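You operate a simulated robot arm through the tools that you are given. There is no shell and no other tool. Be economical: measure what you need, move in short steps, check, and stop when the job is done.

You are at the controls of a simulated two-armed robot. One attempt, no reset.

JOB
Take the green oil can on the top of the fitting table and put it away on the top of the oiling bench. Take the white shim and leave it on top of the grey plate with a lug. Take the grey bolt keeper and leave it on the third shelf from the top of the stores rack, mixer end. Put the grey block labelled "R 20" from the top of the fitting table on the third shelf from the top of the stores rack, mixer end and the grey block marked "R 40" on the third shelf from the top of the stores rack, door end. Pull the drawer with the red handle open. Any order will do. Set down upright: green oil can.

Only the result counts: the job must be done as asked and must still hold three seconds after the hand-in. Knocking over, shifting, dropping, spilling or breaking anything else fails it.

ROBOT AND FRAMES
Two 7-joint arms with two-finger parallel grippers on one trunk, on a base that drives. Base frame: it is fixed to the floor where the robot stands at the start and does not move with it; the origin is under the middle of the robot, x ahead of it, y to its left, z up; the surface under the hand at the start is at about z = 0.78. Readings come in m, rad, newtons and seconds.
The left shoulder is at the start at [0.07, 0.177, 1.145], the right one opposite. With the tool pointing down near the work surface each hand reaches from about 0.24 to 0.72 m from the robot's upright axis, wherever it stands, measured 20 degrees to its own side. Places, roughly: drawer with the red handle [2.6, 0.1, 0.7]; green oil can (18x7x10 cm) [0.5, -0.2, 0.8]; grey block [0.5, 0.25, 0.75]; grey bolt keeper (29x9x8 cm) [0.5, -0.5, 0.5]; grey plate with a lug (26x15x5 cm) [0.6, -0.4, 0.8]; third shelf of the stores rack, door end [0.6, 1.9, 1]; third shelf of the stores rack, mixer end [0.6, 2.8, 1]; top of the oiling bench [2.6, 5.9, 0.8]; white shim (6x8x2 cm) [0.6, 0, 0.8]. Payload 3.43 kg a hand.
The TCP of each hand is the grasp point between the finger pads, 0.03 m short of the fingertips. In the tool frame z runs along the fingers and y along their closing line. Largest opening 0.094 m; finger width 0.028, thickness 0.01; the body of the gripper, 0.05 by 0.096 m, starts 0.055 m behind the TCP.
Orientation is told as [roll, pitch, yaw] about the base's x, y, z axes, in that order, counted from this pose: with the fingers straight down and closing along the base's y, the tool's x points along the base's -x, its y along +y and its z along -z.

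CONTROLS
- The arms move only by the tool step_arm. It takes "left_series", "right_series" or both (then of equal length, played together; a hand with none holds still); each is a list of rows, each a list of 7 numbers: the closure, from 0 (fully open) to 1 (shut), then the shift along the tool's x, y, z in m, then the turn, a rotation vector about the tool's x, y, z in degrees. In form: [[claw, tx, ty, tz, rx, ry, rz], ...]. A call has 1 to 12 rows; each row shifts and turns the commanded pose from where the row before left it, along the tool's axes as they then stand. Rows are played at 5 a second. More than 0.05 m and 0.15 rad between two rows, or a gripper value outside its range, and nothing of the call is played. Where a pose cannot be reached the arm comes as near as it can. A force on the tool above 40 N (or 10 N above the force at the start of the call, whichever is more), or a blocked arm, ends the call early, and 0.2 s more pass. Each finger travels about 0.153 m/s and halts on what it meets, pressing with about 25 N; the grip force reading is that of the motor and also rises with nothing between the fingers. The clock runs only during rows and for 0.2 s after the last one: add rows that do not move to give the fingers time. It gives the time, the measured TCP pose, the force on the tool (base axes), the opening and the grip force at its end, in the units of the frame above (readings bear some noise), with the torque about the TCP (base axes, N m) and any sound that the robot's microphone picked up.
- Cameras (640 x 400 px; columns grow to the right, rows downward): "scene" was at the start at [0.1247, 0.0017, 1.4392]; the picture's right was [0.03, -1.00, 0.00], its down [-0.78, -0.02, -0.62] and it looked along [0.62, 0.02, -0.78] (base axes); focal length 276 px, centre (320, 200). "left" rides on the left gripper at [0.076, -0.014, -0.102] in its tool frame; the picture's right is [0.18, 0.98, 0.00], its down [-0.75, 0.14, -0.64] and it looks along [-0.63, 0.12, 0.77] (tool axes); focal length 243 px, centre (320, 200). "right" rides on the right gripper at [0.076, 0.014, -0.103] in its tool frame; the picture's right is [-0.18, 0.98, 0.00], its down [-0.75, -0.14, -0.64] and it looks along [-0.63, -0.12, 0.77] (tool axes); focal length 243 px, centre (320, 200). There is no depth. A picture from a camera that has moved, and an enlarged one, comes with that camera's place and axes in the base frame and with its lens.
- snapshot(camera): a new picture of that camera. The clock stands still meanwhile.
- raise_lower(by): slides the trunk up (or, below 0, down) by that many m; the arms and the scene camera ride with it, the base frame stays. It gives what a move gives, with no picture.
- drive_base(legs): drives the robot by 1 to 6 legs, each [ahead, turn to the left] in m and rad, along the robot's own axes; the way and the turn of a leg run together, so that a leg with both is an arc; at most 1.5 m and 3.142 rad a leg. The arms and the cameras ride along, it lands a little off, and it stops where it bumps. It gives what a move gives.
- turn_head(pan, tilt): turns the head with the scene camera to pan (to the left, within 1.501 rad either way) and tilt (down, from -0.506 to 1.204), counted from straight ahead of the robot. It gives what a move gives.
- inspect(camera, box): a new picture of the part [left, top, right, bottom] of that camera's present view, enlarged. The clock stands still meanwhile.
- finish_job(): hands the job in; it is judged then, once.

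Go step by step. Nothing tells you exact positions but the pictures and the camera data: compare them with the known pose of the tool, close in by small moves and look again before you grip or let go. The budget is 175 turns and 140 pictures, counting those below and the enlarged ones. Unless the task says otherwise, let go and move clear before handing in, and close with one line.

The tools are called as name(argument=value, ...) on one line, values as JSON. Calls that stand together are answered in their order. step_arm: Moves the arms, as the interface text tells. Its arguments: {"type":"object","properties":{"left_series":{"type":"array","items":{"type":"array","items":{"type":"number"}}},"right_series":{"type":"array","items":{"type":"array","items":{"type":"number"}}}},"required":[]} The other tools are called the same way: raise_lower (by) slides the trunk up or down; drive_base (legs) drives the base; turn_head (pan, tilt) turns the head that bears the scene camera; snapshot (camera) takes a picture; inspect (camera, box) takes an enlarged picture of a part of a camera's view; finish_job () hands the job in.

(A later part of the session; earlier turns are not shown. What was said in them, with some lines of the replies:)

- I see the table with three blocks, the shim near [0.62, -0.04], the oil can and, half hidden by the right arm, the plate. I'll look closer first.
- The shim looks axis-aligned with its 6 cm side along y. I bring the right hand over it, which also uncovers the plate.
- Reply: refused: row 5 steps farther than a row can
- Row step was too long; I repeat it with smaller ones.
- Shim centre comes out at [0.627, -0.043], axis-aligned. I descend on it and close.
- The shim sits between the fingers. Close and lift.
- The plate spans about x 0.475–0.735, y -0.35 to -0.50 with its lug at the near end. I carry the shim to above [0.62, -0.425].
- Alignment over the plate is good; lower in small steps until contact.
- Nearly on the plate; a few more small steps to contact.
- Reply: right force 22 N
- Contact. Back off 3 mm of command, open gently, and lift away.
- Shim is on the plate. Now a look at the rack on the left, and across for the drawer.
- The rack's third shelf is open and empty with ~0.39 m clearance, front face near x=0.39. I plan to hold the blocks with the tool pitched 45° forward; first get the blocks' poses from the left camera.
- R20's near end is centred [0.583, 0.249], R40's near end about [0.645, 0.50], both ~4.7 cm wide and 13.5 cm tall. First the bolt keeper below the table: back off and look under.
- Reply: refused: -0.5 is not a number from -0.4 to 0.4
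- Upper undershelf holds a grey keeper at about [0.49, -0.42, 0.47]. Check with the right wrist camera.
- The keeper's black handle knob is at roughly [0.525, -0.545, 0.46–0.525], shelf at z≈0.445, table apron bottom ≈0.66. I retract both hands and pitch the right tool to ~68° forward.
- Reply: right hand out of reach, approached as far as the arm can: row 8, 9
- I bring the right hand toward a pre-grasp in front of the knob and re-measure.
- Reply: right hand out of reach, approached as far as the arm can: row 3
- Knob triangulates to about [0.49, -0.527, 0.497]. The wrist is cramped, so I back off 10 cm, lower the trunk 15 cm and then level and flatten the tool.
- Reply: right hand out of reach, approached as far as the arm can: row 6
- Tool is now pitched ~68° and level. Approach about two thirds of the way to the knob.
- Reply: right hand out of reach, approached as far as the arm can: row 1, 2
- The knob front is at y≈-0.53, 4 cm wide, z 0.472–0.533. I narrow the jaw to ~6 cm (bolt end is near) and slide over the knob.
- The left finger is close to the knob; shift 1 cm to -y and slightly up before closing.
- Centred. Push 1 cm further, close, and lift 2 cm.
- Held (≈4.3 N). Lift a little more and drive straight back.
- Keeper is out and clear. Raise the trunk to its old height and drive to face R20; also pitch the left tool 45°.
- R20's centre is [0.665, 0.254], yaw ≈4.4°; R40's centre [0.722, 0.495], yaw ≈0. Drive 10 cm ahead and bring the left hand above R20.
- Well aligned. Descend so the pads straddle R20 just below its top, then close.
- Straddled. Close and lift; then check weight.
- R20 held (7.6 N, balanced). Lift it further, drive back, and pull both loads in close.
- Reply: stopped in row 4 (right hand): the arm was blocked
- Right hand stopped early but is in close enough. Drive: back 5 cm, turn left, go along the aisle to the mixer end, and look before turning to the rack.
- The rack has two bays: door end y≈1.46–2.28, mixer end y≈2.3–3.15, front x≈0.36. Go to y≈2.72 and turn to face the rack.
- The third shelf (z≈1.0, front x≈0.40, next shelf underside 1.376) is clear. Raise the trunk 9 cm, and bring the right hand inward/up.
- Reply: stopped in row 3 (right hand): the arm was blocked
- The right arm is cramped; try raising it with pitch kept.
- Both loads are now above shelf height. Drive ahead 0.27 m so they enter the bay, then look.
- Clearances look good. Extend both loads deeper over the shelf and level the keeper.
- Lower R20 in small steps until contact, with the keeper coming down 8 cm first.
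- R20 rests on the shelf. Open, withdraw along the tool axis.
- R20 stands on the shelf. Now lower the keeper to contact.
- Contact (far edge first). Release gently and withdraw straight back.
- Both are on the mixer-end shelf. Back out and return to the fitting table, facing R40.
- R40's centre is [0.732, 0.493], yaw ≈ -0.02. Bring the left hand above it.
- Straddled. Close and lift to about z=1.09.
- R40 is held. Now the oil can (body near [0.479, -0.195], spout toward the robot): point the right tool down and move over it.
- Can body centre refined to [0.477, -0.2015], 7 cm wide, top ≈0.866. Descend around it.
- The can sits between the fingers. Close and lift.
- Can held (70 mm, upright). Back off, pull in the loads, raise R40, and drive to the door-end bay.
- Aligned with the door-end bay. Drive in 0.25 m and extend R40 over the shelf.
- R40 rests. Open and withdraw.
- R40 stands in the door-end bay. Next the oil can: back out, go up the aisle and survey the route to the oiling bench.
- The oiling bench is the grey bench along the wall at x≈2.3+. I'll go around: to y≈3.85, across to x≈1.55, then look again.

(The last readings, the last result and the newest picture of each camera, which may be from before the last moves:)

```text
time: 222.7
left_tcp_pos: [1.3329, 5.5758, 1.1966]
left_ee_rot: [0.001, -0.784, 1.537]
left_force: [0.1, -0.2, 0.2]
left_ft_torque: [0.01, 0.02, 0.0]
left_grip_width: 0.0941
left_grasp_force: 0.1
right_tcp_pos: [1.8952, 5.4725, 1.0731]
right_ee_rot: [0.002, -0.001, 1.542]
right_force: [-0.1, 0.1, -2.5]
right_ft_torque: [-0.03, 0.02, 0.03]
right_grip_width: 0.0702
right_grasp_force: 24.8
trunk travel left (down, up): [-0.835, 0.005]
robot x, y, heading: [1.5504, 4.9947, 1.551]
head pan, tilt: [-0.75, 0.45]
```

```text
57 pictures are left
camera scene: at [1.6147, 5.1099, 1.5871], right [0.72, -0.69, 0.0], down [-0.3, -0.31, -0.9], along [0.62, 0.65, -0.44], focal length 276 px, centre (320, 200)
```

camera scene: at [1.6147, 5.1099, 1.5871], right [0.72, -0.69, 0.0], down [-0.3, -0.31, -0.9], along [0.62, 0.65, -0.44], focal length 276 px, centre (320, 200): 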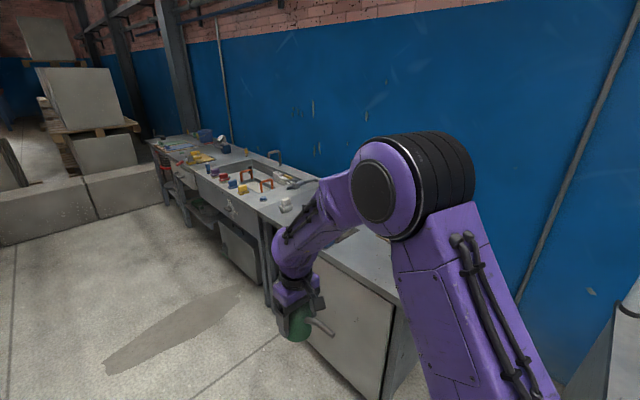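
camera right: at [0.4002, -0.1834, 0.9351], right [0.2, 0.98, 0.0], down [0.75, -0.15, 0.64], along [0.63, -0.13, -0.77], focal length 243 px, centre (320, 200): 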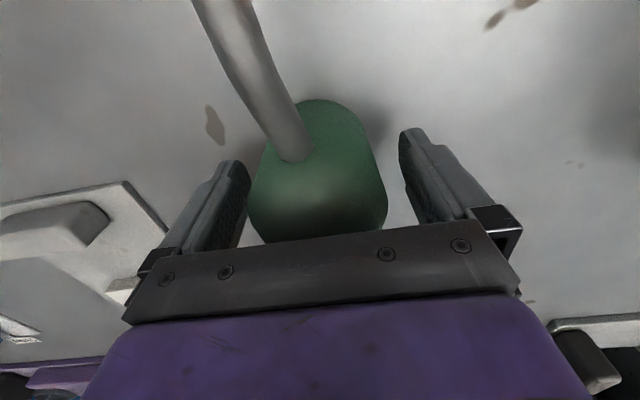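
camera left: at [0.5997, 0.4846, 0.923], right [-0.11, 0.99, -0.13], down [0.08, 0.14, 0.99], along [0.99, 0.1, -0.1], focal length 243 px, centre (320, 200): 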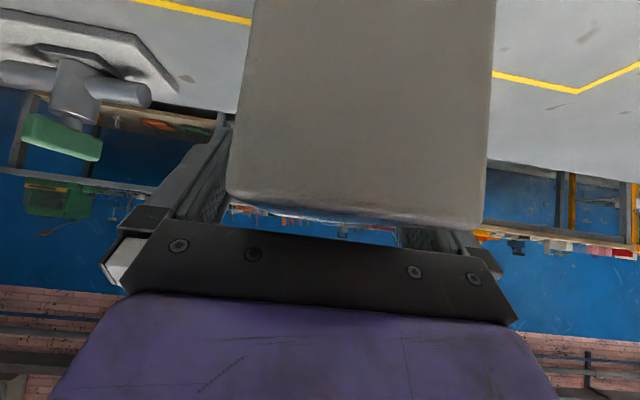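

The oiling bench section spans y≈5.5–6.4, front x≈2.38. Drive up to y≈6.0 and face it.

drive_base(legs=[[1.0, 0], [0, -1.551]])

turn_head(pan=-0.05, tilt=0.5)

snapshot(camera="scene")

```text
time: 231.5
left_tcp_pos: [2.1426, 6.2209, 1.1972]
left_ee_rot: [0.003, -0.784, 0.001]
left_force: [-0.3, 0.1, 0.1]
left_ft_torque: [-0.02, -0.02, -0.01]
left_grip_width: 0.0943
left_grasp_force: 0.1
right_tcp_pos: [2.0595, 5.6558, 1.073]
right_ee_rot: [0.002, -0.001, 0.006]
right_force: [-0.9, -0.5, -1.7]
right_ft_torque: [0.01, 0.04, 0.01]
right_grip_width: 0.0704
right_grasp_force: 24.8
trunk travel left (down, up): [-0.835, 0.005]
robot x, y, heading: [1.568, 5.9784, 0.019]
head pan, tilt: [-0.75, 0.45]
```

```text
time: 232.6
left_tcp_pos: [2.144, 6.2208, 1.1975]
left_ee_rot: [0.003, -0.784, 0.002]
left_force: [-0.4, 0.3, 0.4]
left_ft_torque: [0.04, -0.01, 0.02]
left_grip_width: 0.0941
left_grasp_force: 0.1
right_tcp_pos: [2.0592, 5.6561, 1.0723]
right_ee_rot: [0.003, -0.001, 0.006]
right_force: [0.2, 0.2, -3.3]
right_ft_torque: [0.01, 0.05, -0.01]
right_grip_width: 0.0704
right_grasp_force: 25.2
trunk travel left (down, up): [-0.835, 0.005]
robot x, y, heading: [1.5684, 5.9819, 0.022]
head pan, tilt: [-0.051, 0.499]
```

```text
56 pictures are left
camera scene: at [1.7081, 5.9805, 1.5826], right [-0.03, -1.0, 0.0], down [-0.48, 0.02, -0.88], along [0.88, -0.03, -0.48], focal length 276 px, centre (320, 200)
```

scene: 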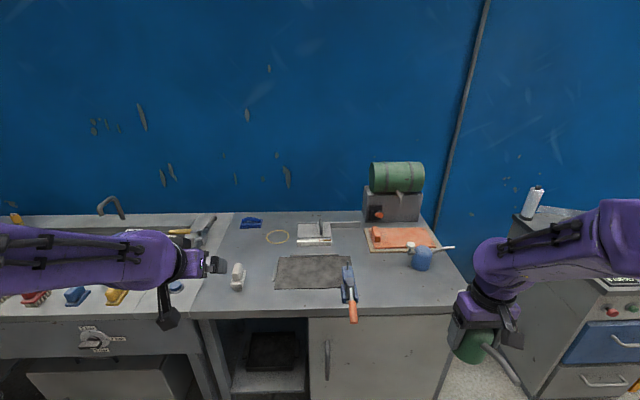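

A free spot lies around [2.49, 5.69] between the blue/orange tool and the blue can. Drive ahead 0.25 m, then extend the can over it.

drive_base(legs=[[0.25, -0.02]])

step_arm(right_series=[[1, -0.038, 0.0068, 0, 0, 0, 0], [1, -0.038, 0.0068, 0, 0, 0, 0], [1, -0.038, 0.0068, 0, 0, 0, 0], [1, -0.038, 0.0068, 0, 0, 0, 0], [1, -0.038, 0.0068, 0, 0, 0, 0], [1, 0, 0, 0.03, 0, 0, 0], [1, 0, 0, 0, 0, 0, 0]])

snapshot(camera="right")

snapshot(camera="scene")

```text
time: 234.4
left_tcp_pos: [2.3994, 6.2108, 1.1984]
left_ee_rot: [0.002, -0.786, -0.018]
left_force: [-0.4, -0.4, 0.4]
left_ft_torque: [0.01, 0.02, 0.01]
left_grip_width: 0.0938
left_grasp_force: 0.1
right_tcp_pos: [2.3044, 5.647, 1.0738]
right_ee_rot: [0.002, -0.003, -0.014]
right_force: [-0.3, 0.4, -2.6]
right_ft_torque: [0.01, 0.04, -0.02]
right_grip_width: 0.0702
right_grasp_force: 24.7
trunk travel left (down, up): [-0.835, 0.005]
robot x, y, heading: [1.8222, 5.9841, -0.003]
head pan, tilt: [-0.051, 0.499]
```

```text
time: 236.1
left_tcp_pos: [2.4013, 6.2103, 1.1984]
left_ee_rot: [0.0, -0.784, -0.02]
left_force: [-0.5, 0.5, 0.3]
left_ft_torque: [0.0, -0.01, 0.01]
left_grip_width: 0.0937
left_grasp_force: 0.1
right_tcp_pos: [2.4963, 5.6785, 1.0424]
right_ee_rot: [0.001, -0.002, -0.015]
right_force: [-0.6, 0.5, -2.2]
right_ft_torque: [0.02, 0.01, -0.03]
right_grip_width: 0.0704
right_grasp_force: 25.1
trunk travel left (down, up): [-0.835, 0.005]
robot x, y, heading: [1.8213, 5.9883, -0.003]
head pan, tilt: [-0.051, 0.499]
```

```text
55 pictures are left
camera right: at [2.4189, 5.6945, 1.1435], right [0.2, 0.98, 0.0], down [0.75, -0.15, 0.64], along [0.63, -0.13, -0.77], focal length 243 px, centre (320, 200)
```

right: 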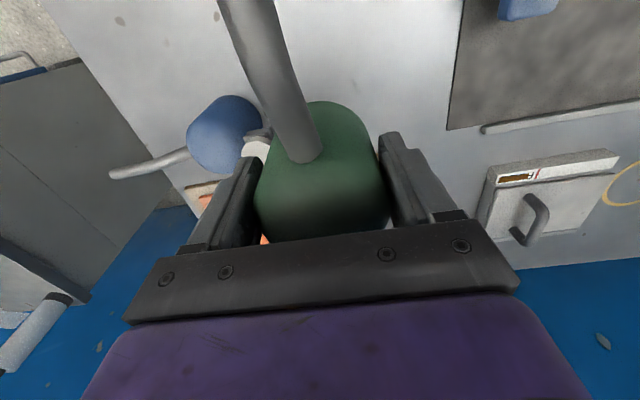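

```text
54 pictures are left
camera scene: at [1.9608, 5.9797, 1.5827], right [-0.05, -1.0, 0.0], down [-0.48, 0.03, -0.88], along [0.88, -0.05, -0.48], focal length 276 px, centre (320, 200)
```

scene: 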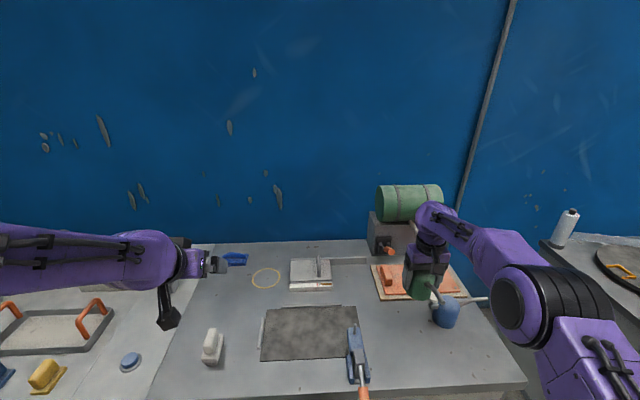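

Shift 3 cm away from the blue can's cap, then lower.

step_arm(right_series=[[1, 0.005, 0.032, 0, 0, 0, 0], [1, 0, 0, 0.045, 0, 0, 0], [1, 0, 0, 0.045, 0, 0, 0], [1, 0, 0, 0.04, 0, 0, 0], [1, 0, 0, 0.03, 0, 0, 0], [1, 0, 0, 0, 0, 0, 0]])

inspect(camera="scene", box=[330, 230, 530, 400])

snapshot(camera="right")

```text
time: 237.4
left_tcp_pos: [2.3983, 6.2124, 1.1987]
left_ee_rot: [0.0, -0.787, -0.02]
left_force: [-0.1, 0.0, 0.4]
left_ft_torque: [-0.06, 0.03, 0.01]
left_grip_width: 0.094
left_grasp_force: 0.0
right_tcp_pos: [2.489, 5.7112, 0.8869]
right_ee_rot: [0.001, -0.008, -0.017]
right_force: [3.5, -2.3, 23.7]
right_ft_torque: [-0.04, -0.33, 0.06]
right_grip_width: 0.0695
right_grasp_force: 25.1
trunk travel left (down, up): [-0.835, 0.005]
robot x, y, heading: [1.8186, 5.9843, -0.006]
head pan, tilt: [-0.051, 0.499]
```

```text
2.35 times, centred on (430, 315) of scene
camera zoom: at [1.9577, 5.9817, 1.5834], right [-0.05, -1.0, 0.0], down [-0.48, 0.02, -0.88], along [0.88, -0.05, -0.48], focal length 650 px, centre (61, -71)
```

zoom: 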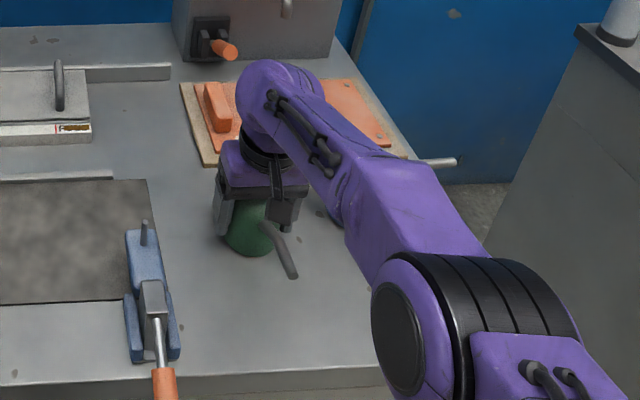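

```text
52 pictures are left
camera right: at [2.412, 5.7283, 0.9884], right [0.2, 0.98, 0.0], down [0.75, -0.15, 0.65], along [0.64, -0.13, -0.76], focal length 243 px, centre (320, 200)
```

right: 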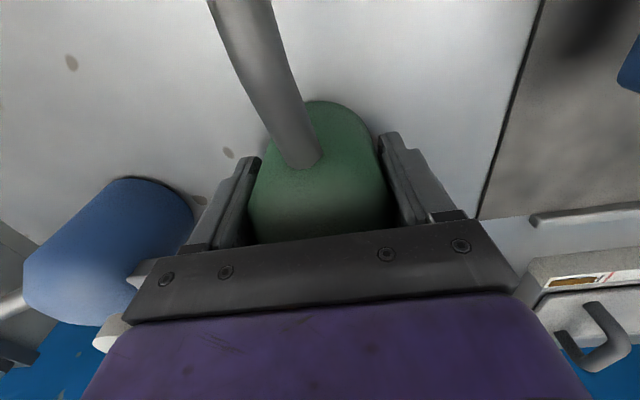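

Contact at TCP z=0.887 (bench top ≈0.833). Relax the press, then open and rise gently.

step_arm(right_series=[[1, 0, 0, -0.002, 0, 0, 0], [1, 0, 0, 0, 0, 0, 0]])

```text
time: 238.1
left_tcp_pos: [2.3992, 6.2129, 1.1982]
left_ee_rot: [0.001, -0.786, -0.017]
left_force: [0.5, -0.3, 0.4]
left_ft_torque: [0.01, 0.01, 0.02]
left_grip_width: 0.094
left_grasp_force: 0.1
right_tcp_pos: [2.4907, 5.712, 0.8869]
right_ee_rot: [-0.001, -0.005, -0.016]
right_force: [9.5, 0.5, 20.0]
right_ft_torque: [0.0, -0.62, -0.03]
right_grip_width: 0.0695
right_grasp_force: 25.4
trunk travel left (down, up): [-0.835, 0.005]
robot x, y, heading: [1.8252, 5.984, -0.002]
head pan, tilt: [-0.051, 0.499]
```

step_arm(right_series=[[1, 0, 0, -0.003, 0, 0, 0], [1, 0, 0, 0, 0, 0, 0]])

```text
time: 238.7
left_tcp_pos: [2.4003, 6.2125, 1.1979]
left_ee_rot: [-0.001, -0.786, -0.021]
left_force: [0.0, 0.4, 0.0]
left_ft_torque: [0.0, 0.04, 0.02]
left_grip_width: 0.0941
left_grasp_force: 0.0
right_tcp_pos: [2.4895, 5.7122, 0.8868]
right_ee_rot: [0.0, -0.002, -0.014]
right_force: [0.2, 4.0, 6.6]
right_ft_torque: [0.08, -0.33, 0.12]
right_grip_width: 0.0695
right_grasp_force: 24.8
trunk travel left (down, up): [-0.835, 0.005]
robot x, y, heading: [1.82, 5.9843, -0.007]
head pan, tilt: [-0.051, 0.499]
```

Nearly unloaded and upright. Open and rise straight up.

step_arm(right_series=[[0.6, 0, 0, 0, 0, 0, 0], [0.1, 0, 0, 0, 0, 0, 0], [0, 0, 0, 0, 0, 0, 0], [0, 0, 0, -0.02, 0, 0, 0], [0, 0, 0, -0.03, 0, 0, 0], [0, 0, 0, -0.045, 0, 0, 0], [0, 0, 0, -0.045, 0, 0, 0], [0, 0, 0, -0.045, 0, 0, 0], [0, 0, 0, 0, 0, 0, 0]])

snapshot(camera="right")

inspect(camera="scene", box=[330, 230, 530, 400])

```text
time: 240.7
left_tcp_pos: [2.4015, 6.2119, 1.1977]
left_ee_rot: [0.0, -0.785, -0.02]
left_force: [0.0, 0.7, 0.3]
left_ft_torque: [-0.01, -0.02, 0.01]
left_grip_width: 0.0939
left_grasp_force: 0.0
right_tcp_pos: [2.4918, 5.7085, 1.0729]
right_ee_rot: [0.001, -0.002, -0.018]
right_force: [-1.0, 0.5, -0.1]
right_ft_torque: [-0.01, -0.02, 0.01]
right_grip_width: 0.0938
right_grasp_force: 0.0
trunk travel left (down, up): [-0.835, 0.005]
robot x, y, heading: [1.8204, 5.9842, -0.004]
head pan, tilt: [-0.051, 0.499]
```

```text
51 pictures are left
camera right: at [2.4149, 5.7256, 1.1736], right [0.2, 0.98, 0.0], down [0.75, -0.15, 0.64], along [0.63, -0.13, -0.77], focal length 243 px, centre (320, 200)
```

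right: 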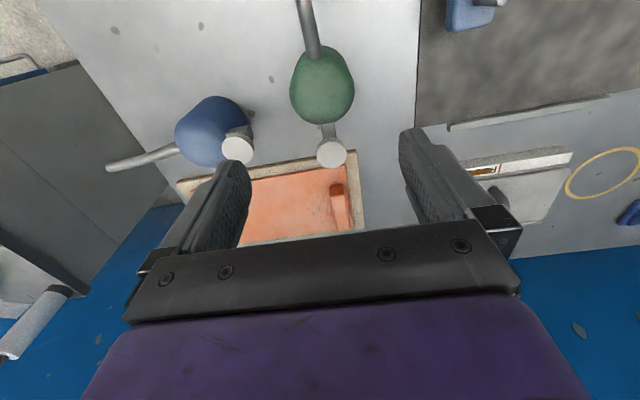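

```text
2.35 times, centred on (430, 315) of scene
camera zoom: at [1.9616, 5.9797, 1.5826], right [-0.05, -1.0, 0.0], down [-0.48, 0.03, -0.88], along [0.88, -0.05, -0.48], focal length 650 px, centre (61, -71)
```

zoom: 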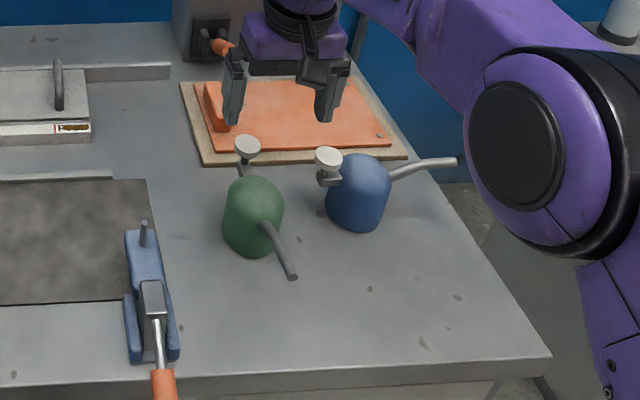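

The green can stands upright on the oiling bench. Now retract and drive back toward the drawer along the lane at x≈1.55.

step_arm(right_series=[[0, 0.045, 0, -0.01, 0, 0, 0], [0, 0.045, 0, -0.01, 0, 0, 0], [0, 0.045, 0, -0.01, 0, 0, 0], [0, 0.045, 0, -0.01, 0, 0, 0]])

drive_base(legs=[[-0.27, 0], [0, -1.567], [1.5, 0]])

turn_head(pan=0.0, tilt=0.4)

snapshot(camera="scene")

```text
time: 241.7
left_tcp_pos: [2.3982, 6.2116, 1.1989]
left_ee_rot: [0.002, -0.786, -0.019]
left_force: [-0.3, 0.1, 0.0]
left_ft_torque: [0.02, 0.0, -0.04]
left_grip_width: 0.0937
left_grasp_force: 0.1
right_tcp_pos: [2.3064, 5.7137, 1.1124]
right_ee_rot: [0.001, -0.006, -0.015]
right_force: [-0.6, 0.1, 0.2]
right_ft_torque: [0.02, 0.0, -0.01]
right_grip_width: 0.094
right_grasp_force: 0.2
trunk travel left (down, up): [-0.835, 0.005]
robot x, y, heading: [1.8193, 5.9845, -0.001]
head pan, tilt: [-0.051, 0.499]
```

```text
time: 254.3
left_tcp_pos: [1.8, 3.924, 1.1981]
left_ee_rot: [0.002, -0.784, -1.576]
left_force: [0.4, -0.2, 0.6]
left_ft_torque: [-0.01, -0.01, -0.02]
left_grip_width: 0.0941
left_grasp_force: 0.0
right_tcp_pos: [1.3018, 4.0077, 1.1107]
right_ee_rot: [0.002, -0.001, -1.573]
right_force: [0.2, 0.3, -0.8]
right_ft_torque: [0.02, 0.0, 0.02]
right_grip_width: 0.094
right_grasp_force: 0.1
trunk travel left (down, up): [-0.835, 0.005]
robot x, y, heading: [1.5693, 4.5015, -1.559]
head pan, tilt: [-0.051, 0.499]
```

```text
time: 255.0
left_tcp_pos: [1.8013, 3.9239, 1.1972]
left_ee_rot: [0.002, -0.784, -1.577]
left_force: [-1.3, 0.1, -0.6]
left_ft_torque: [0.0, 0.01, 0.0]
left_grip_width: 0.0939
left_grasp_force: 0.1
right_tcp_pos: [1.3008, 4.0067, 1.11]
right_ee_rot: [0.004, -0.001, -1.572]
right_force: [0.7, 0.3, -1.4]
right_ft_torque: [0.02, 0.01, -0.02]
right_grip_width: 0.094
right_grasp_force: 0.1
trunk travel left (down, up): [-0.835, 0.005]
robot x, y, heading: [1.5669, 4.4977, -1.56]
head pan, tilt: [0.0, 0.4]
```

```text
49 pictures are left
camera scene: at [1.5674, 4.3567, 1.5918], right [-1.0, -0.01, 0.0], down [0.0, 0.39, -0.92], along [0.01, -0.92, -0.39], focal length 276 px, centre (320, 200)
```

scene: 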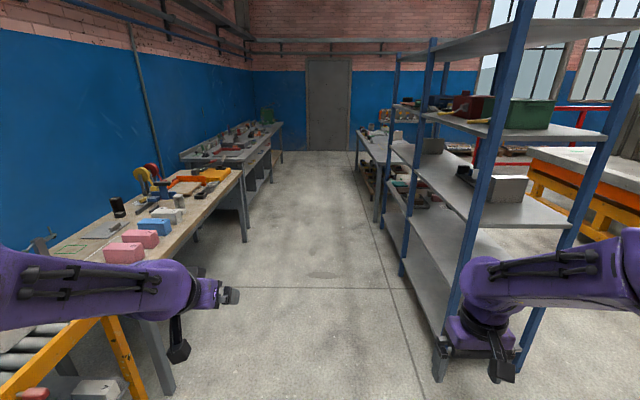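

The lane is clear. Drive down to y≈0.25 and turn to face the drawers.

drive_base(legs=[[1.5, -0.01], [1.5, 0], [1.25, 0], [0, 1.565]])

turn_head(pan=-0.1, tilt=0.6)

snapshot(camera="scene")

```text
time: 279.3
left_tcp_pos: [2.1001, 0.4262, 1.1983]
left_ee_rot: [0.0, -0.783, -0.04]
left_force: [0.3, -0.3, -1.4]
left_ft_torque: [0.0, 0.0, -0.04]
left_grip_width: 0.0941
left_grasp_force: 0.0
right_tcp_pos: [2.0008, -0.0712, 1.1109]
right_ee_rot: [0.001, -0.001, -0.032]
right_force: [0.2, 1.0, 1.0]
right_ft_torque: [0.01, 0.01, -0.01]
right_grip_width: 0.0942
right_grasp_force: 0.1
trunk travel left (down, up): [-0.835, 0.005]
robot x, y, heading: [1.518, 0.2106, -0.025]
head pan, tilt: [0.0, 0.4]
```

```text
time: 280.1
left_tcp_pos: [2.0997, 0.4266, 1.1975]
left_ee_rot: [0.002, -0.783, -0.04]
left_force: [-0.3, 0.0, 0.1]
left_ft_torque: [-0.03, 0.03, 0.03]
left_grip_width: 0.0939
left_grasp_force: 0.0
right_tcp_pos: [2.0009, -0.0709, 1.111]
right_ee_rot: [0.003, -0.002, -0.034]
right_force: [-0.1, -1.6, 0.0]
right_ft_torque: [0.03, -0.03, 0.03]
right_grip_width: 0.0941
right_grasp_force: 0.1
trunk travel left (down, up): [-0.835, 0.005]
robot x, y, heading: [1.5177, 0.2083, -0.022]
head pan, tilt: [-0.099, 0.6]
```

```text
48 pictures are left
camera scene: at [1.6538, 0.1989, 1.5737], right [-0.12, -0.99, 0.0], down [-0.56, 0.07, -0.83], along [0.82, -0.1, -0.56], focal length 276 px, centre (320, 200)
```

scene: 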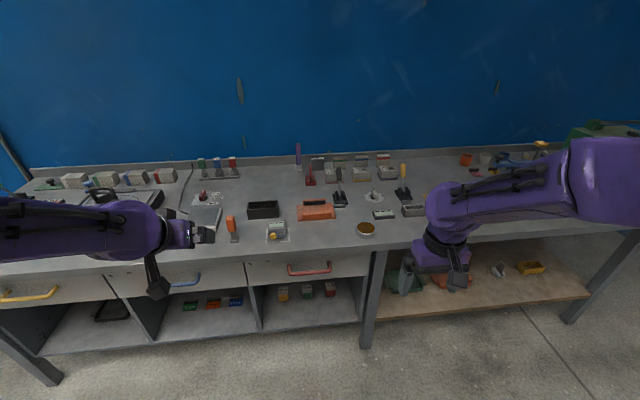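

Red handle at about [2.44, 0.145, 0.70], a horizontal bow. I lower the trunk 0.4 m, pull the left hand back, and orient the right tool horizontal.

raise_lower(by=-0.4)

step_arm(left_series=[[0, 0.03, 0, -0.03, 0, 0, 0], [0, 0.03, 0, -0.03, 0, 0, 0], [0, 0, 0, 0, 0, 0, 0], [0, 0, 0, 0, 0, 0, 0], [0, 0, 0, 0, 0, 0, 0], [0, 0, 0, 0, 0, 0, 0], [0, 0, 0, 0, 0, 0, 0], [0, 0, 0, 0, 0, 0, 0], [0, 0, 0, 0, 0, 0, 0], [0, 0, 0, 0, 0, 0, 0], [0, 0, 0, 0, 0, 0, 0], [0, 0, 0, 0, 0, 0, 0]], right_series=[[0, -0.04, 0.02, 0, 0, 0, 0], [0, -0.04, 0.02, 0, 0, 0, 0], [0, -0.04, 0.02, 0, 0, 0, 0], [0, 0, 0, 0, 0, -8.5, 0], [0, 0, 0, 0, 0, -8.5, 0], [0, 0, 0, 0, 0, -8.5, 0], [0, 0, 0, 0, 0, -8.5, 0], [0, 0, 0, 0, 0, -8.5, 0], [0, 0, 0, 0, 0, -8.5, 0], [0, 0, 0, 0, 0, -8.5, 0], [0, 0, 0, 0, 0, -8.5, 0], [0, 0, 0, 0, 0, -8.5, 0]])

snapshot(camera="right")

snapshot(camera="scene")

```text
time: 283.9
left_tcp_pos: [2.0992, 0.4262, 0.797]
left_ee_rot: [0.002, -0.784, -0.038]
left_force: [-0.8, 0.2, 0.6]
left_ft_torque: [0.01, -0.01, 0.02]
left_grip_width: 0.0941
left_grasp_force: 0.0
right_tcp_pos: [1.999, -0.0703, 0.7111]
right_ee_rot: [0.002, -0.002, -0.034]
right_force: [0.9, -0.1, 0.5]
right_ft_torque: [0.01, 0.0, 0.0]
right_grip_width: 0.0939
right_grasp_force: 0.0
trunk travel left (down, up): [-0.435, 0.405]
robot x, y, heading: [1.5178, 0.2162, -0.02]
head pan, tilt: [-0.099, 0.6]
```

```text
time: 286.5
left_tcp_pos: [2.0675, 0.4202, 0.7875]
left_ee_rot: [-0.034, -0.723, -0.038]
left_force: [0.2, -0.4, 0.4]
left_ft_torque: [-0.01, 0.01, 0.0]
left_grip_width: 0.0939
left_grasp_force: 0.2
left hand out of reach, approached as far as the arm can: row 1, 2
right_tcp_pos: [2.123, -0.0142, 0.7112]
right_ee_rot: [0.002, -1.34, -0.034]
right_force: [0.2, 0.0, -0.1]
right_ft_torque: [0.01, 0.02, -0.05]
right_grip_width: 0.0936
right_grasp_force: 0.1
trunk travel left (down, up): [-0.435, 0.405]
robot x, y, heading: [1.5179, 0.2107, -0.019]
head pan, tilt: [-0.099, 0.6]
```

```text
47 pictures are left
camera right: at [2.0051, 0.0053, 0.6599], right [0.07, 0.98, 0.18], down [-0.46, -0.13, 0.88], along [0.89, -0.15, 0.44], focal length 243 px, centre (320, 200)
```

right: 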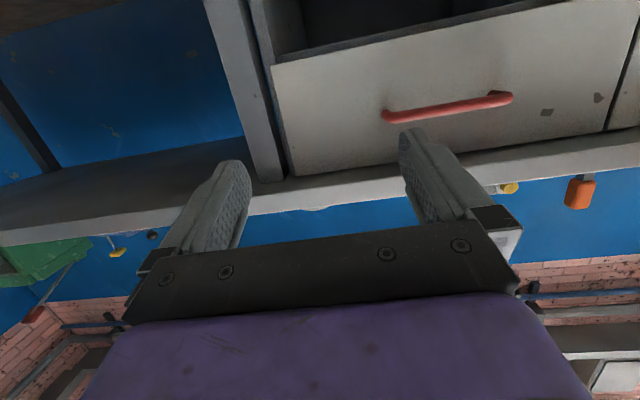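

```text
46 pictures are left
camera scene: at [1.6542, 0.1989, 1.1736], right [-0.12, -0.99, 0.0], down [-0.56, 0.07, -0.82], along [0.82, -0.1, -0.57], focal length 276 px, centre (320, 200)
```

scene: 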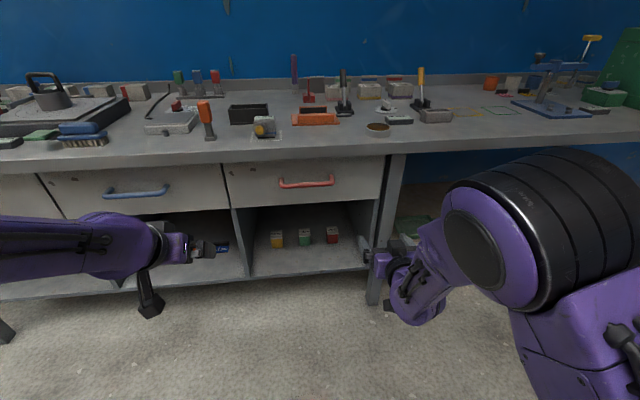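

Handle estimated at [2.40, 0.152, 0.725]. Roll the right tool 90° so the fingers close vertically.

step_arm(right_series=[[0, 0, 0, 0, 0, -8, 0], [0, 0, 0, 0, 0, 0, 8.5], [0, 0, 0, 0, 0, 0, 8.5], [0, 0, 0, 0, 0, 0, 8.5], [0, 0, 0, 0, 0, 0, 8.5], [0, 0, 0, 0, 0, 0, 8.5], [0, 0, 0, 0, 0, 0, 8.5], [0, 0, 0, 0, 0, 0, 8.5], [0, 0, 0, 0, 0, 0, 8.5], [0, 0, 0, 0, 0, 0, 8.5], [0, 0, 0, 0, 0, 0, 8.5], [0, 0, 0, 0, 0, 0, 5]])

snapshot(camera="right")

```text
time: 289.1
left_tcp_pos: [2.0679, 0.4202, 0.7884]
left_ee_rot: [-0.03, -0.722, -0.04]
left_force: [0.1, -0.5, -0.7]
left_ft_torque: [0.02, 0.0, -0.02]
left_grip_width: 0.094
left_grasp_force: 0.1
right_tcp_pos: [2.1236, -0.0146, 0.7119]
right_ee_rot: [1.477, 0.005, -1.605]
right_force: [0.3, 0.2, 0.3]
right_ft_torque: [-0.02, -0.01, 0.0]
right_grip_width: 0.094
right_grasp_force: 0.1
trunk travel left (down, up): [-0.435, 0.405]
robot x, y, heading: [1.5145, 0.209, -0.018]
head pan, tilt: [-0.099, 0.6]
```

```text
45 pictures are left
camera right: at [2.0233, 0.0652, 0.7349], right [0.09, -0.19, 0.98], down [-0.68, -0.73, -0.08], along [0.73, -0.65, -0.19], focal length 243 px, centre (320, 200)
```

right: 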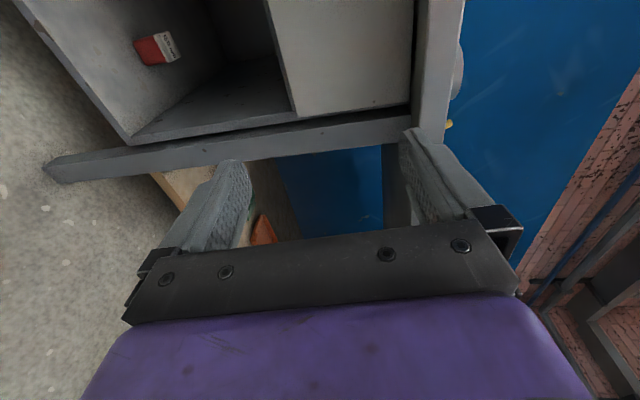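

Tool is horizontal with vertical closing. Move to a pre-grasp 10 cm in front of the handle.

step_arm(right_series=[[0, 0.0346, 0.006, 0.0316, 0, 0, 0], [0, 0.0346, 0.006, 0.0316, 0, 0, 0], [0, 0.0346, 0.006, 0.0316, 0, 0, 0], [0, 0.0346, 0.006, 0.0316, 0, 0, 0], [0, 0.0346, 0.006, 0.0316, 0, 0, 0], [0, 0, 0, 0, 0, 0, 0]])

snapshot(camera="right")

snapshot(camera="scene")

```text
time: 290.5
left_tcp_pos: [2.0666, 0.4211, 0.7887]
left_ee_rot: [-0.031, -0.723, -0.041]
left_force: [-0.4, 0.1, -0.1]
left_ft_torque: [-0.01, 0.01, 0.01]
left_grip_width: 0.094
left_grasp_force: 0.0
right_tcp_pos: [2.2887, 0.152, 0.7249]
right_ee_rot: [1.477, 0.0, -1.605]
right_force: [-0.9, 0.0, -0.4]
right_ft_torque: [0.0, -0.02, -0.01]
right_grip_width: 0.0938
right_grasp_force: 0.1
trunk travel left (down, up): [-0.435, 0.405]
robot x, y, heading: [1.5169, 0.2113, -0.022]
head pan, tilt: [-0.099, 0.6]
```

```text
44 pictures are left
camera right: at [2.1898, 0.2321, 0.7481], right [0.09, -0.19, 0.98], down [-0.68, -0.73, -0.08], along [0.73, -0.66, -0.19], focal length 243 px, centre (320, 200)
```

right: 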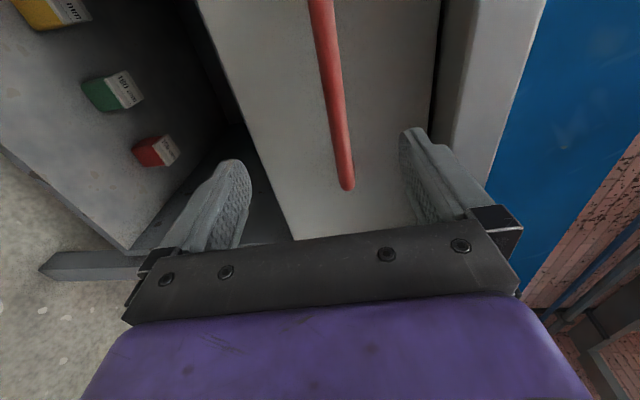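

```text
43 pictures are left
camera scene: at [1.6534, 0.1983, 1.1737], right [-0.12, -0.99, 0.0], down [-0.56, 0.07, -0.83], along [0.82, -0.1, -0.56], focal length 276 px, centre (320, 200)
```

scene: 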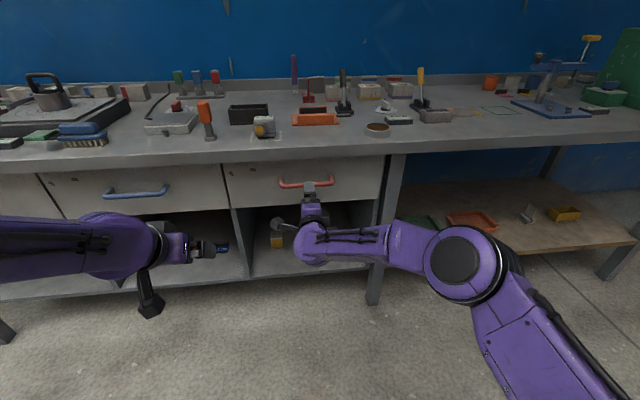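

Handle height is 0.726, matching the tool. Advance straight over the bar.

step_arm(right_series=[[0, 0.001, 0.0025, 0.026, 0, 0, 0], [0, 0.001, 0.0025, 0.026, 0, 0, 0], [0, 0.001, 0.0025, 0.026, 0, 0, 0], [0, 0.001, 0.0025, 0.02, 0, 0, 0], [0, 0, 0, 0, 0, 0, 0]])

snapshot(camera="right")

```text
time: 291.7
left_tcp_pos: [2.067, 0.4204, 0.7887]
left_ee_rot: [-0.032, -0.721, -0.04]
left_force: [0.5, -0.4, 0.8]
left_ft_torque: [-0.04, 0.01, 0.01]
left_grip_width: 0.0942
left_grasp_force: 0.1
right_tcp_pos: [2.3551, 0.1474, 0.7258]
right_ee_rot: [1.476, 0.001, -1.603]
right_force: [-0.1, -0.1, -0.5]
right_ft_torque: [0.02, 0.0, 0.05]
right_grip_width: 0.094
right_grasp_force: 0.0
right hand out of reach, approached as far as the arm can: row 3, 4
trunk travel left (down, up): [-0.435, 0.405]
robot x, y, heading: [1.5175, 0.209, -0.022]
head pan, tilt: [-0.099, 0.6]
```

```text
42 pictures are left
camera right: at [2.2562, 0.2286, 0.7486], right [0.09, -0.19, 0.98], down [-0.68, -0.73, -0.08], along [0.73, -0.66, -0.19], focal length 243 px, centre (320, 200)
```

right: 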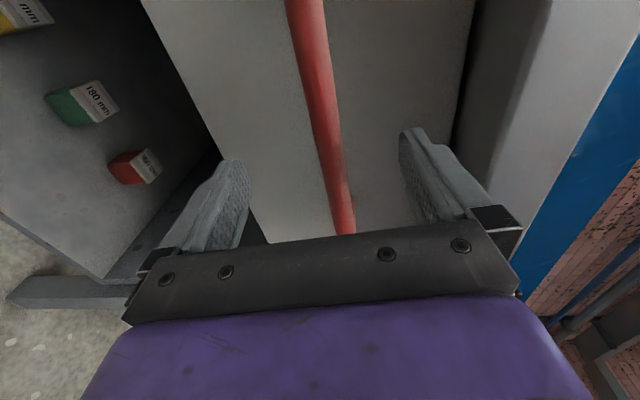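

Arm is at its reach; drive the base ahead 4 cm instead.

drive_base(legs=[[0.04, 0]])

snapshot(camera="right")

inspect(camera="scene", box=[220, 130, 420, 270])

```text
time: 292.7
left_tcp_pos: [2.1056, 0.4199, 0.7874]
left_ee_rot: [-0.033, -0.72, -0.039]
left_force: [-0.5, -0.6, 0.1]
left_ft_torque: [0.0, 0.0, -0.04]
left_grip_width: 0.094
left_grasp_force: 0.2
right_tcp_pos: [2.3942, 0.1478, 0.7252]
right_ee_rot: [1.476, 0.005, -1.607]
right_force: [0.8, 0.6, 0.3]
right_ft_torque: [-0.02, 0.01, -0.01]
right_grip_width: 0.0939
right_grasp_force: 0.0
trunk travel left (down, up): [-0.435, 0.405]
robot x, y, heading: [1.5565, 0.2138, -0.026]
head pan, tilt: [-0.099, 0.6]
stopped in leg 1: the force on the tool passed its limit at 126 N (the readings are from after the stop); the commanded pose is now the measured one
```

```text
41 pictures are left
camera right: at [2.2948, 0.2282, 0.7479], right [0.09, -0.19, 0.98], down [-0.68, -0.73, -0.08], along [0.73, -0.66, -0.19], focal length 243 px, centre (320, 200)
```

right: 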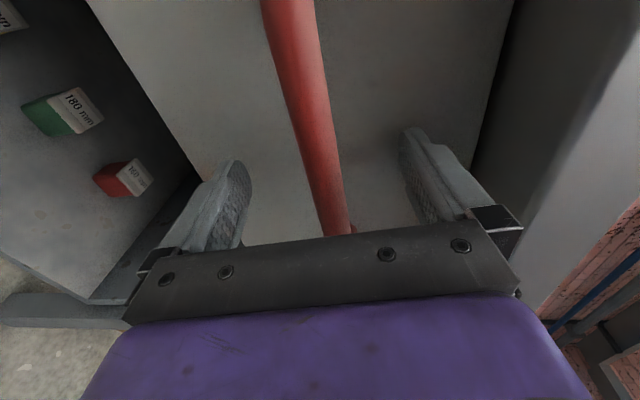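

```text
2.86 times, centred on (320, 200) of scene
camera zoom: at [1.6928, 0.1978, 1.1736], right [-0.12, -0.99, 0.0], down [-0.56, 0.07, -0.83], along [0.82, -0.1, -0.56], focal length 789 px, centre (320, 200)
```

zoom: 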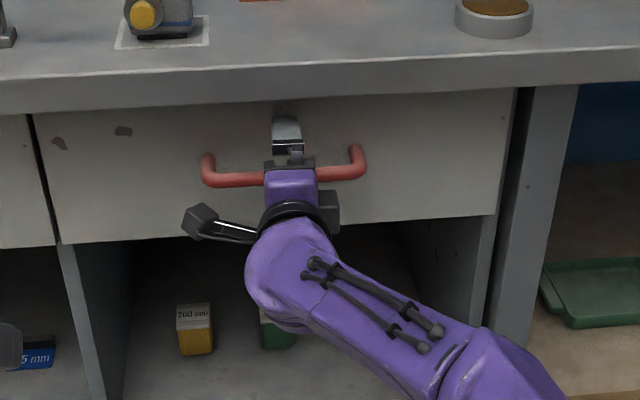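

The tips touch the drawer face with the bar between the fingers. Close on the bar.

step_arm(right_series=[[0, 0, 0, -0.006, 0, 0, 0], [1, 0, 0, 0, 0, 0, 0], [1, 0, 0, 0, 0, 0, 0], [1, 0, 0, 0, 0, 0, 0], [1, 0, 0, 0, 0, 0, 0]])

snapshot(camera="right")

```text
time: 293.9
left_tcp_pos: [2.1054, 0.4186, 0.7895]
left_ee_rot: [-0.034, -0.724, -0.041]
left_force: [-0.5, 0.3, 0.4]
left_ft_torque: [0.0, -0.01, 0.01]
left_grip_width: 0.094
left_grasp_force: 0.0
right_tcp_pos: [2.3853, 0.1477, 0.7295]
right_ee_rot: [1.482, 0.005, -1.607]
right_force: [1.9, 0.2, 17.7]
right_ft_torque: [-0.59, 0.02, 0.09]
right_grip_width: 0.0206
right_grasp_force: 44.5
trunk travel left (down, up): [-0.435, 0.405]
robot x, y, heading: [1.5523, 0.2104, -0.023]
head pan, tilt: [-0.099, 0.6]
```

```text
39 pictures are left
camera right: at [2.2867, 0.228, 0.7526], right [0.08, -0.19, 0.98], down [-0.68, -0.73, -0.09], along [0.73, -0.66, -0.19], focal length 243 px, centre (320, 200)
```

right: 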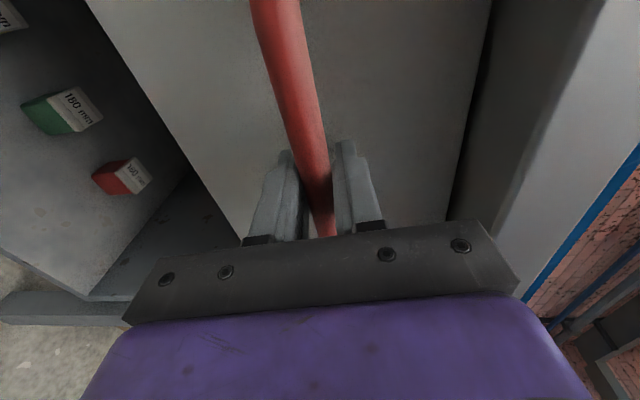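

Bar gripped. Relieve the vertical load and begin pulling straight back.

step_arm(right_series=[[1, 0, 0.005, 0, 0, 0, 0], [1, 0, -0.001, -0.01, 0, 0, 0], [1, 0, -0.002, -0.02, 0, 0, 0], [1, 0, -0.002, -0.02, 0, 0, 0], [1, 0, -0.002, -0.02, 0, 0, 0], [1, 0, 0, 0, 0, 0, 0]])

inspect(camera="scene", box=[170, 100, 470, 320])

```text
time: 295.3
left_tcp_pos: [2.1071, 0.4186, 0.7885]
left_ee_rot: [-0.031, -0.722, -0.042]
left_force: [0.0, -0.8, -0.2]
left_ft_torque: [-0.02, 0.02, -0.01]
left_grip_width: 0.0942
left_grasp_force: 0.0
right_tcp_pos: [2.3163, 0.1478, 0.7294]
right_ee_rot: [1.475, 0.006, -1.609]
right_force: [-2.5, -6.5, 3.7]
right_ft_torque: [-0.71, -0.04, -0.55]
right_grip_width: 0.0203
right_grasp_force: 45.0
trunk travel left (down, up): [-0.435, 0.405]
robot x, y, heading: [1.5553, 0.2084, -0.02]
head pan, tilt: [-0.099, 0.6]
```

```text
1.82 times, centred on (320, 210) of scene
camera zoom: at [1.6921, 0.1968, 1.1737], right [-0.12, -0.99, 0.0], down [-0.56, 0.07, -0.83], along [0.82, -0.1, -0.56], focal length 502 px, centre (320, 182)
```

zoom: 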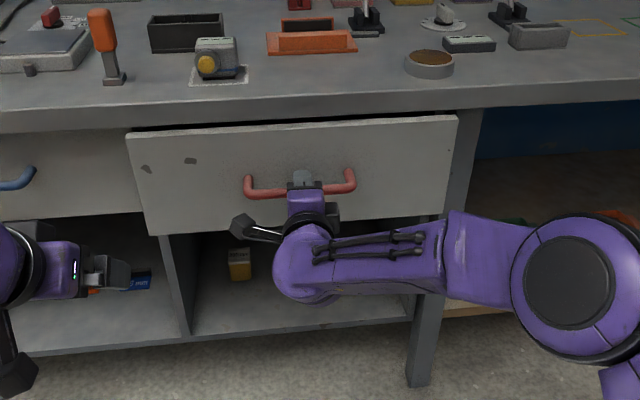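

The drawer follows. Pull on by driving back.

drive_base(legs=[[-0.1, 0]])

drive_base(legs=[[-0.1, 0]])

snapshot(camera="scene")

```text
time: 296.4
left_tcp_pos: [2.0074, 0.4199, 0.7883]
left_ee_rot: [-0.029, -0.722, -0.041]
left_force: [-0.5, -0.2, 0.7]
left_ft_torque: [0.02, 0.0, 0.02]
left_grip_width: 0.094
left_grasp_force: 0.0
right_tcp_pos: [2.2187, 0.1456, 0.7305]
right_ee_rot: [1.477, 0.006, -1.611]
right_force: [-1.3, -20.3, 2.5]
right_ft_torque: [-0.82, -0.02, 0.14]
right_grip_width: 0.0199
right_grasp_force: 44.5
trunk travel left (down, up): [-0.435, 0.405]
robot x, y, heading: [1.4584, 0.2131, -0.026]
head pan, tilt: [-0.099, 0.6]
```

```text
time: 297.6
left_tcp_pos: [1.9071, 0.4222, 0.7886]
left_ee_rot: [-0.03, -0.721, -0.042]
left_force: [-0.4, 0.0, 0.2]
left_ft_torque: [0.05, 0.04, 0.0]
left_grip_width: 0.094
left_grasp_force: 0.1
right_tcp_pos: [2.1197, 0.1472, 0.73]
right_ee_rot: [1.478, 0.008, -1.615]
right_force: [-0.6, -23.9, 1.2]
right_ft_torque: [-0.99, -0.04, -0.52]
right_grip_width: 0.0204
right_grasp_force: 44.6
trunk travel left (down, up): [-0.435, 0.405]
robot x, y, heading: [1.3582, 0.215, -0.031]
head pan, tilt: [-0.099, 0.6]
```

```text
37 pictures are left
camera scene: at [1.4936, 0.1987, 1.1737], right [-0.13, -0.99, 0.0], down [-0.56, 0.07, -0.83], along [0.82, -0.1, -0.56], focal length 276 px, centre (320, 200)
```

scene: 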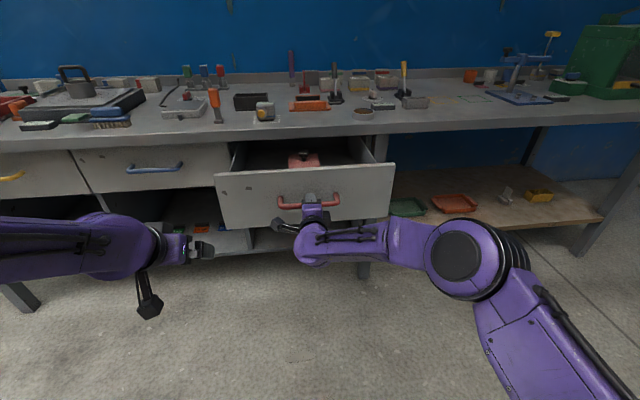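

About 27 cm open. Relieve the side load and pull a bit more with the arm to find the stop.

step_arm(right_series=[[1, -0.004, 0, 0, 0, 0, 0], [1, 0, -0.001, -0.015, 0, 0, 0], [1, 0, -0.001, -0.015, 0, 0, 0], [1, 0, -0.001, -0.015, 0, 0, 0], [1, 0, 0, 0, 0, 0, 0]])

```text
time: 298.8
left_tcp_pos: [1.9079, 0.4246, 0.7867]
left_ee_rot: [-0.034, -0.721, -0.04]
left_force: [0.3, 0.0, -0.1]
left_ft_torque: [0.0, 0.02, 0.02]
left_grip_width: 0.094
left_grasp_force: 0.1
right_tcp_pos: [2.0741, 0.1481, 0.7292]
right_ee_rot: [1.477, 0.005, -1.614]
right_force: [-2.8, 1.4, -2.9]
right_ft_torque: [-0.57, 0.03, 1.18]
right_grip_width: 0.0204
right_grasp_force: 44.9
trunk travel left (down, up): [-0.435, 0.405]
robot x, y, heading: [1.3585, 0.212, -0.025]
head pan, tilt: [-0.099, 0.6]
```

step_arm(right_series=[[1, 0, -0.001, -0.015, 0, 0, 0], [1, 0, -0.001, -0.015, 0, 0, 0], [1, 0, 0, 0, 0, 0, 0]])

snapshot(camera="scene")

```text
time: 299.6
left_tcp_pos: [1.9082, 0.4248, 0.7872]
left_ee_rot: [-0.034, -0.721, -0.041]
left_force: [-0.5, -0.1, 0.2]
left_ft_torque: [0.03, 0.01, 0.01]
left_grip_width: 0.0938
left_grasp_force: 0.1
right_tcp_pos: [2.046, 0.148, 0.7306]
right_ee_rot: [1.475, 0.006, -1.615]
right_force: [-0.7, 2.4, -6.9]
right_ft_torque: [-0.61, -0.02, 0.75]
right_grip_width: 0.0203
right_grasp_force: 45.3
trunk travel left (down, up): [-0.435, 0.405]
robot x, y, heading: [1.3567, 0.2148, -0.026]
head pan, tilt: [-0.099, 0.6]
```

```text
36 pictures are left
camera scene: at [1.4952, 0.2021, 1.1734], right [-0.13, -0.99, 0.0], down [-0.56, 0.07, -0.82], along [0.82, -0.1, -0.57], focal length 276 px, centre (320, 200)
```

scene: 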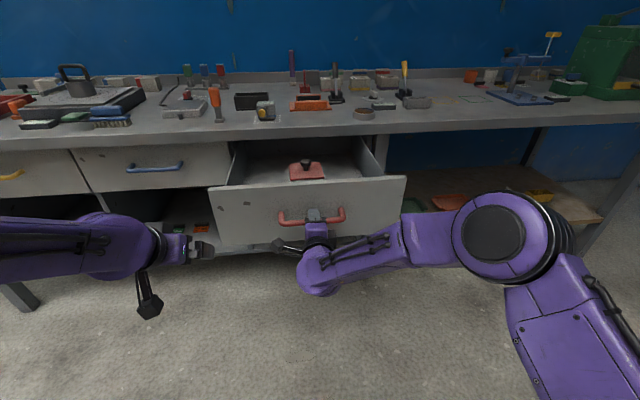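

The drawer is ~34 cm open. Release and withdraw the hand straight back.

step_arm(right_series=[[0.5, 0, 0, 0, 0, 0, 0], [0, 0, 0, 0, 0, 0, 0], [0, 0, 0, 0, 0, 0, 0], [0, 0, -0.002, -0.025, 0, 0, 0], [0, 0, -0.002, -0.025, 0, 0, 0], [0, 0, 0, 0, 0, 0, 0]])

drive_base(legs=[[-0.08, 0]])

snapshot(camera="scene")

snapshot(camera="right")

```text
time: 301.0
left_tcp_pos: [1.9084, 0.4239, 0.7868]
left_ee_rot: [-0.034, -0.721, -0.039]
left_force: [-0.1, 0.7, -0.2]
left_ft_torque: [-0.02, -0.03, 0.02]
left_grip_width: 0.0941
left_grasp_force: 0.1
right_tcp_pos: [1.9948, 0.1498, 0.7311]
right_ee_rot: [1.477, 0.006, -1.614]
right_force: [-0.2, 0.7, 0.0]
right_ft_torque: [0.0, -0.01, -0.05]
right_grip_width: 0.0937
right_grasp_force: 0.1
trunk travel left (down, up): [-0.435, 0.405]
robot x, y, heading: [1.3567, 0.2112, -0.025]
head pan, tilt: [-0.099, 0.6]
```

```text
time: 302.0
left_tcp_pos: [1.8274, 0.4264, 0.7878]
left_ee_rot: [-0.034, -0.723, -0.04]
left_force: [-0.1, -0.6, 0.1]
left_ft_torque: [0.0, 0.05, 0.02]
left_grip_width: 0.0941
left_grasp_force: 0.1
right_tcp_pos: [1.914, 0.1513, 0.7323]
right_ee_rot: [1.479, 0.004, -1.616]
right_force: [-0.8, 1.0, -0.3]
right_ft_torque: [-0.02, -0.01, -0.02]
right_grip_width: 0.0939
right_grasp_force: 0.1
trunk travel left (down, up): [-0.435, 0.405]
robot x, y, heading: [1.2772, 0.2194, -0.027]
head pan, tilt: [-0.099, 0.6]
```

```text
35 pictures are left
camera scene: at [1.4139, 0.204, 1.1738], right [-0.12, -0.99, 0.0], down [-0.56, 0.07, -0.83], along [0.82, -0.1, -0.56], focal length 276 px, centre (320, 200)
```

scene: 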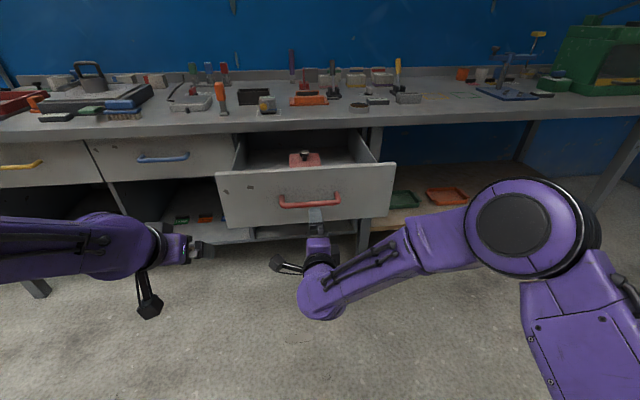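

```text
34 pictures are left
camera right: at [1.8162, 0.2337, 0.7554], right [0.08, -0.19, 0.98], down [-0.68, -0.72, -0.09], along [0.72, -0.66, -0.19], focal length 243 px, centre (320, 200)
```

right: 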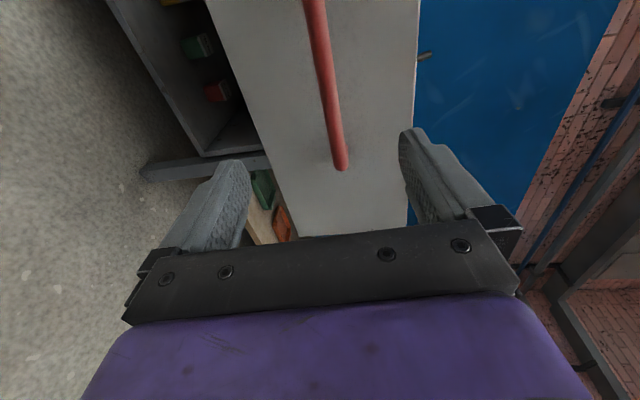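

The drawer stays open, both hands are clear, and I saw every other item in its place earlier. I'm handing the job in.

finish_job()

```text
The job is handed in.
```

I finished every item and handed the job in: the green oil can is upright on the oiling bench, the white shim is on the plate with the lug, the bolt keeper and R 20 are on the third shelf at the mixer end, R 40 is on the third shelf at the door end, and the red-handled drawer is about 34 cm open.
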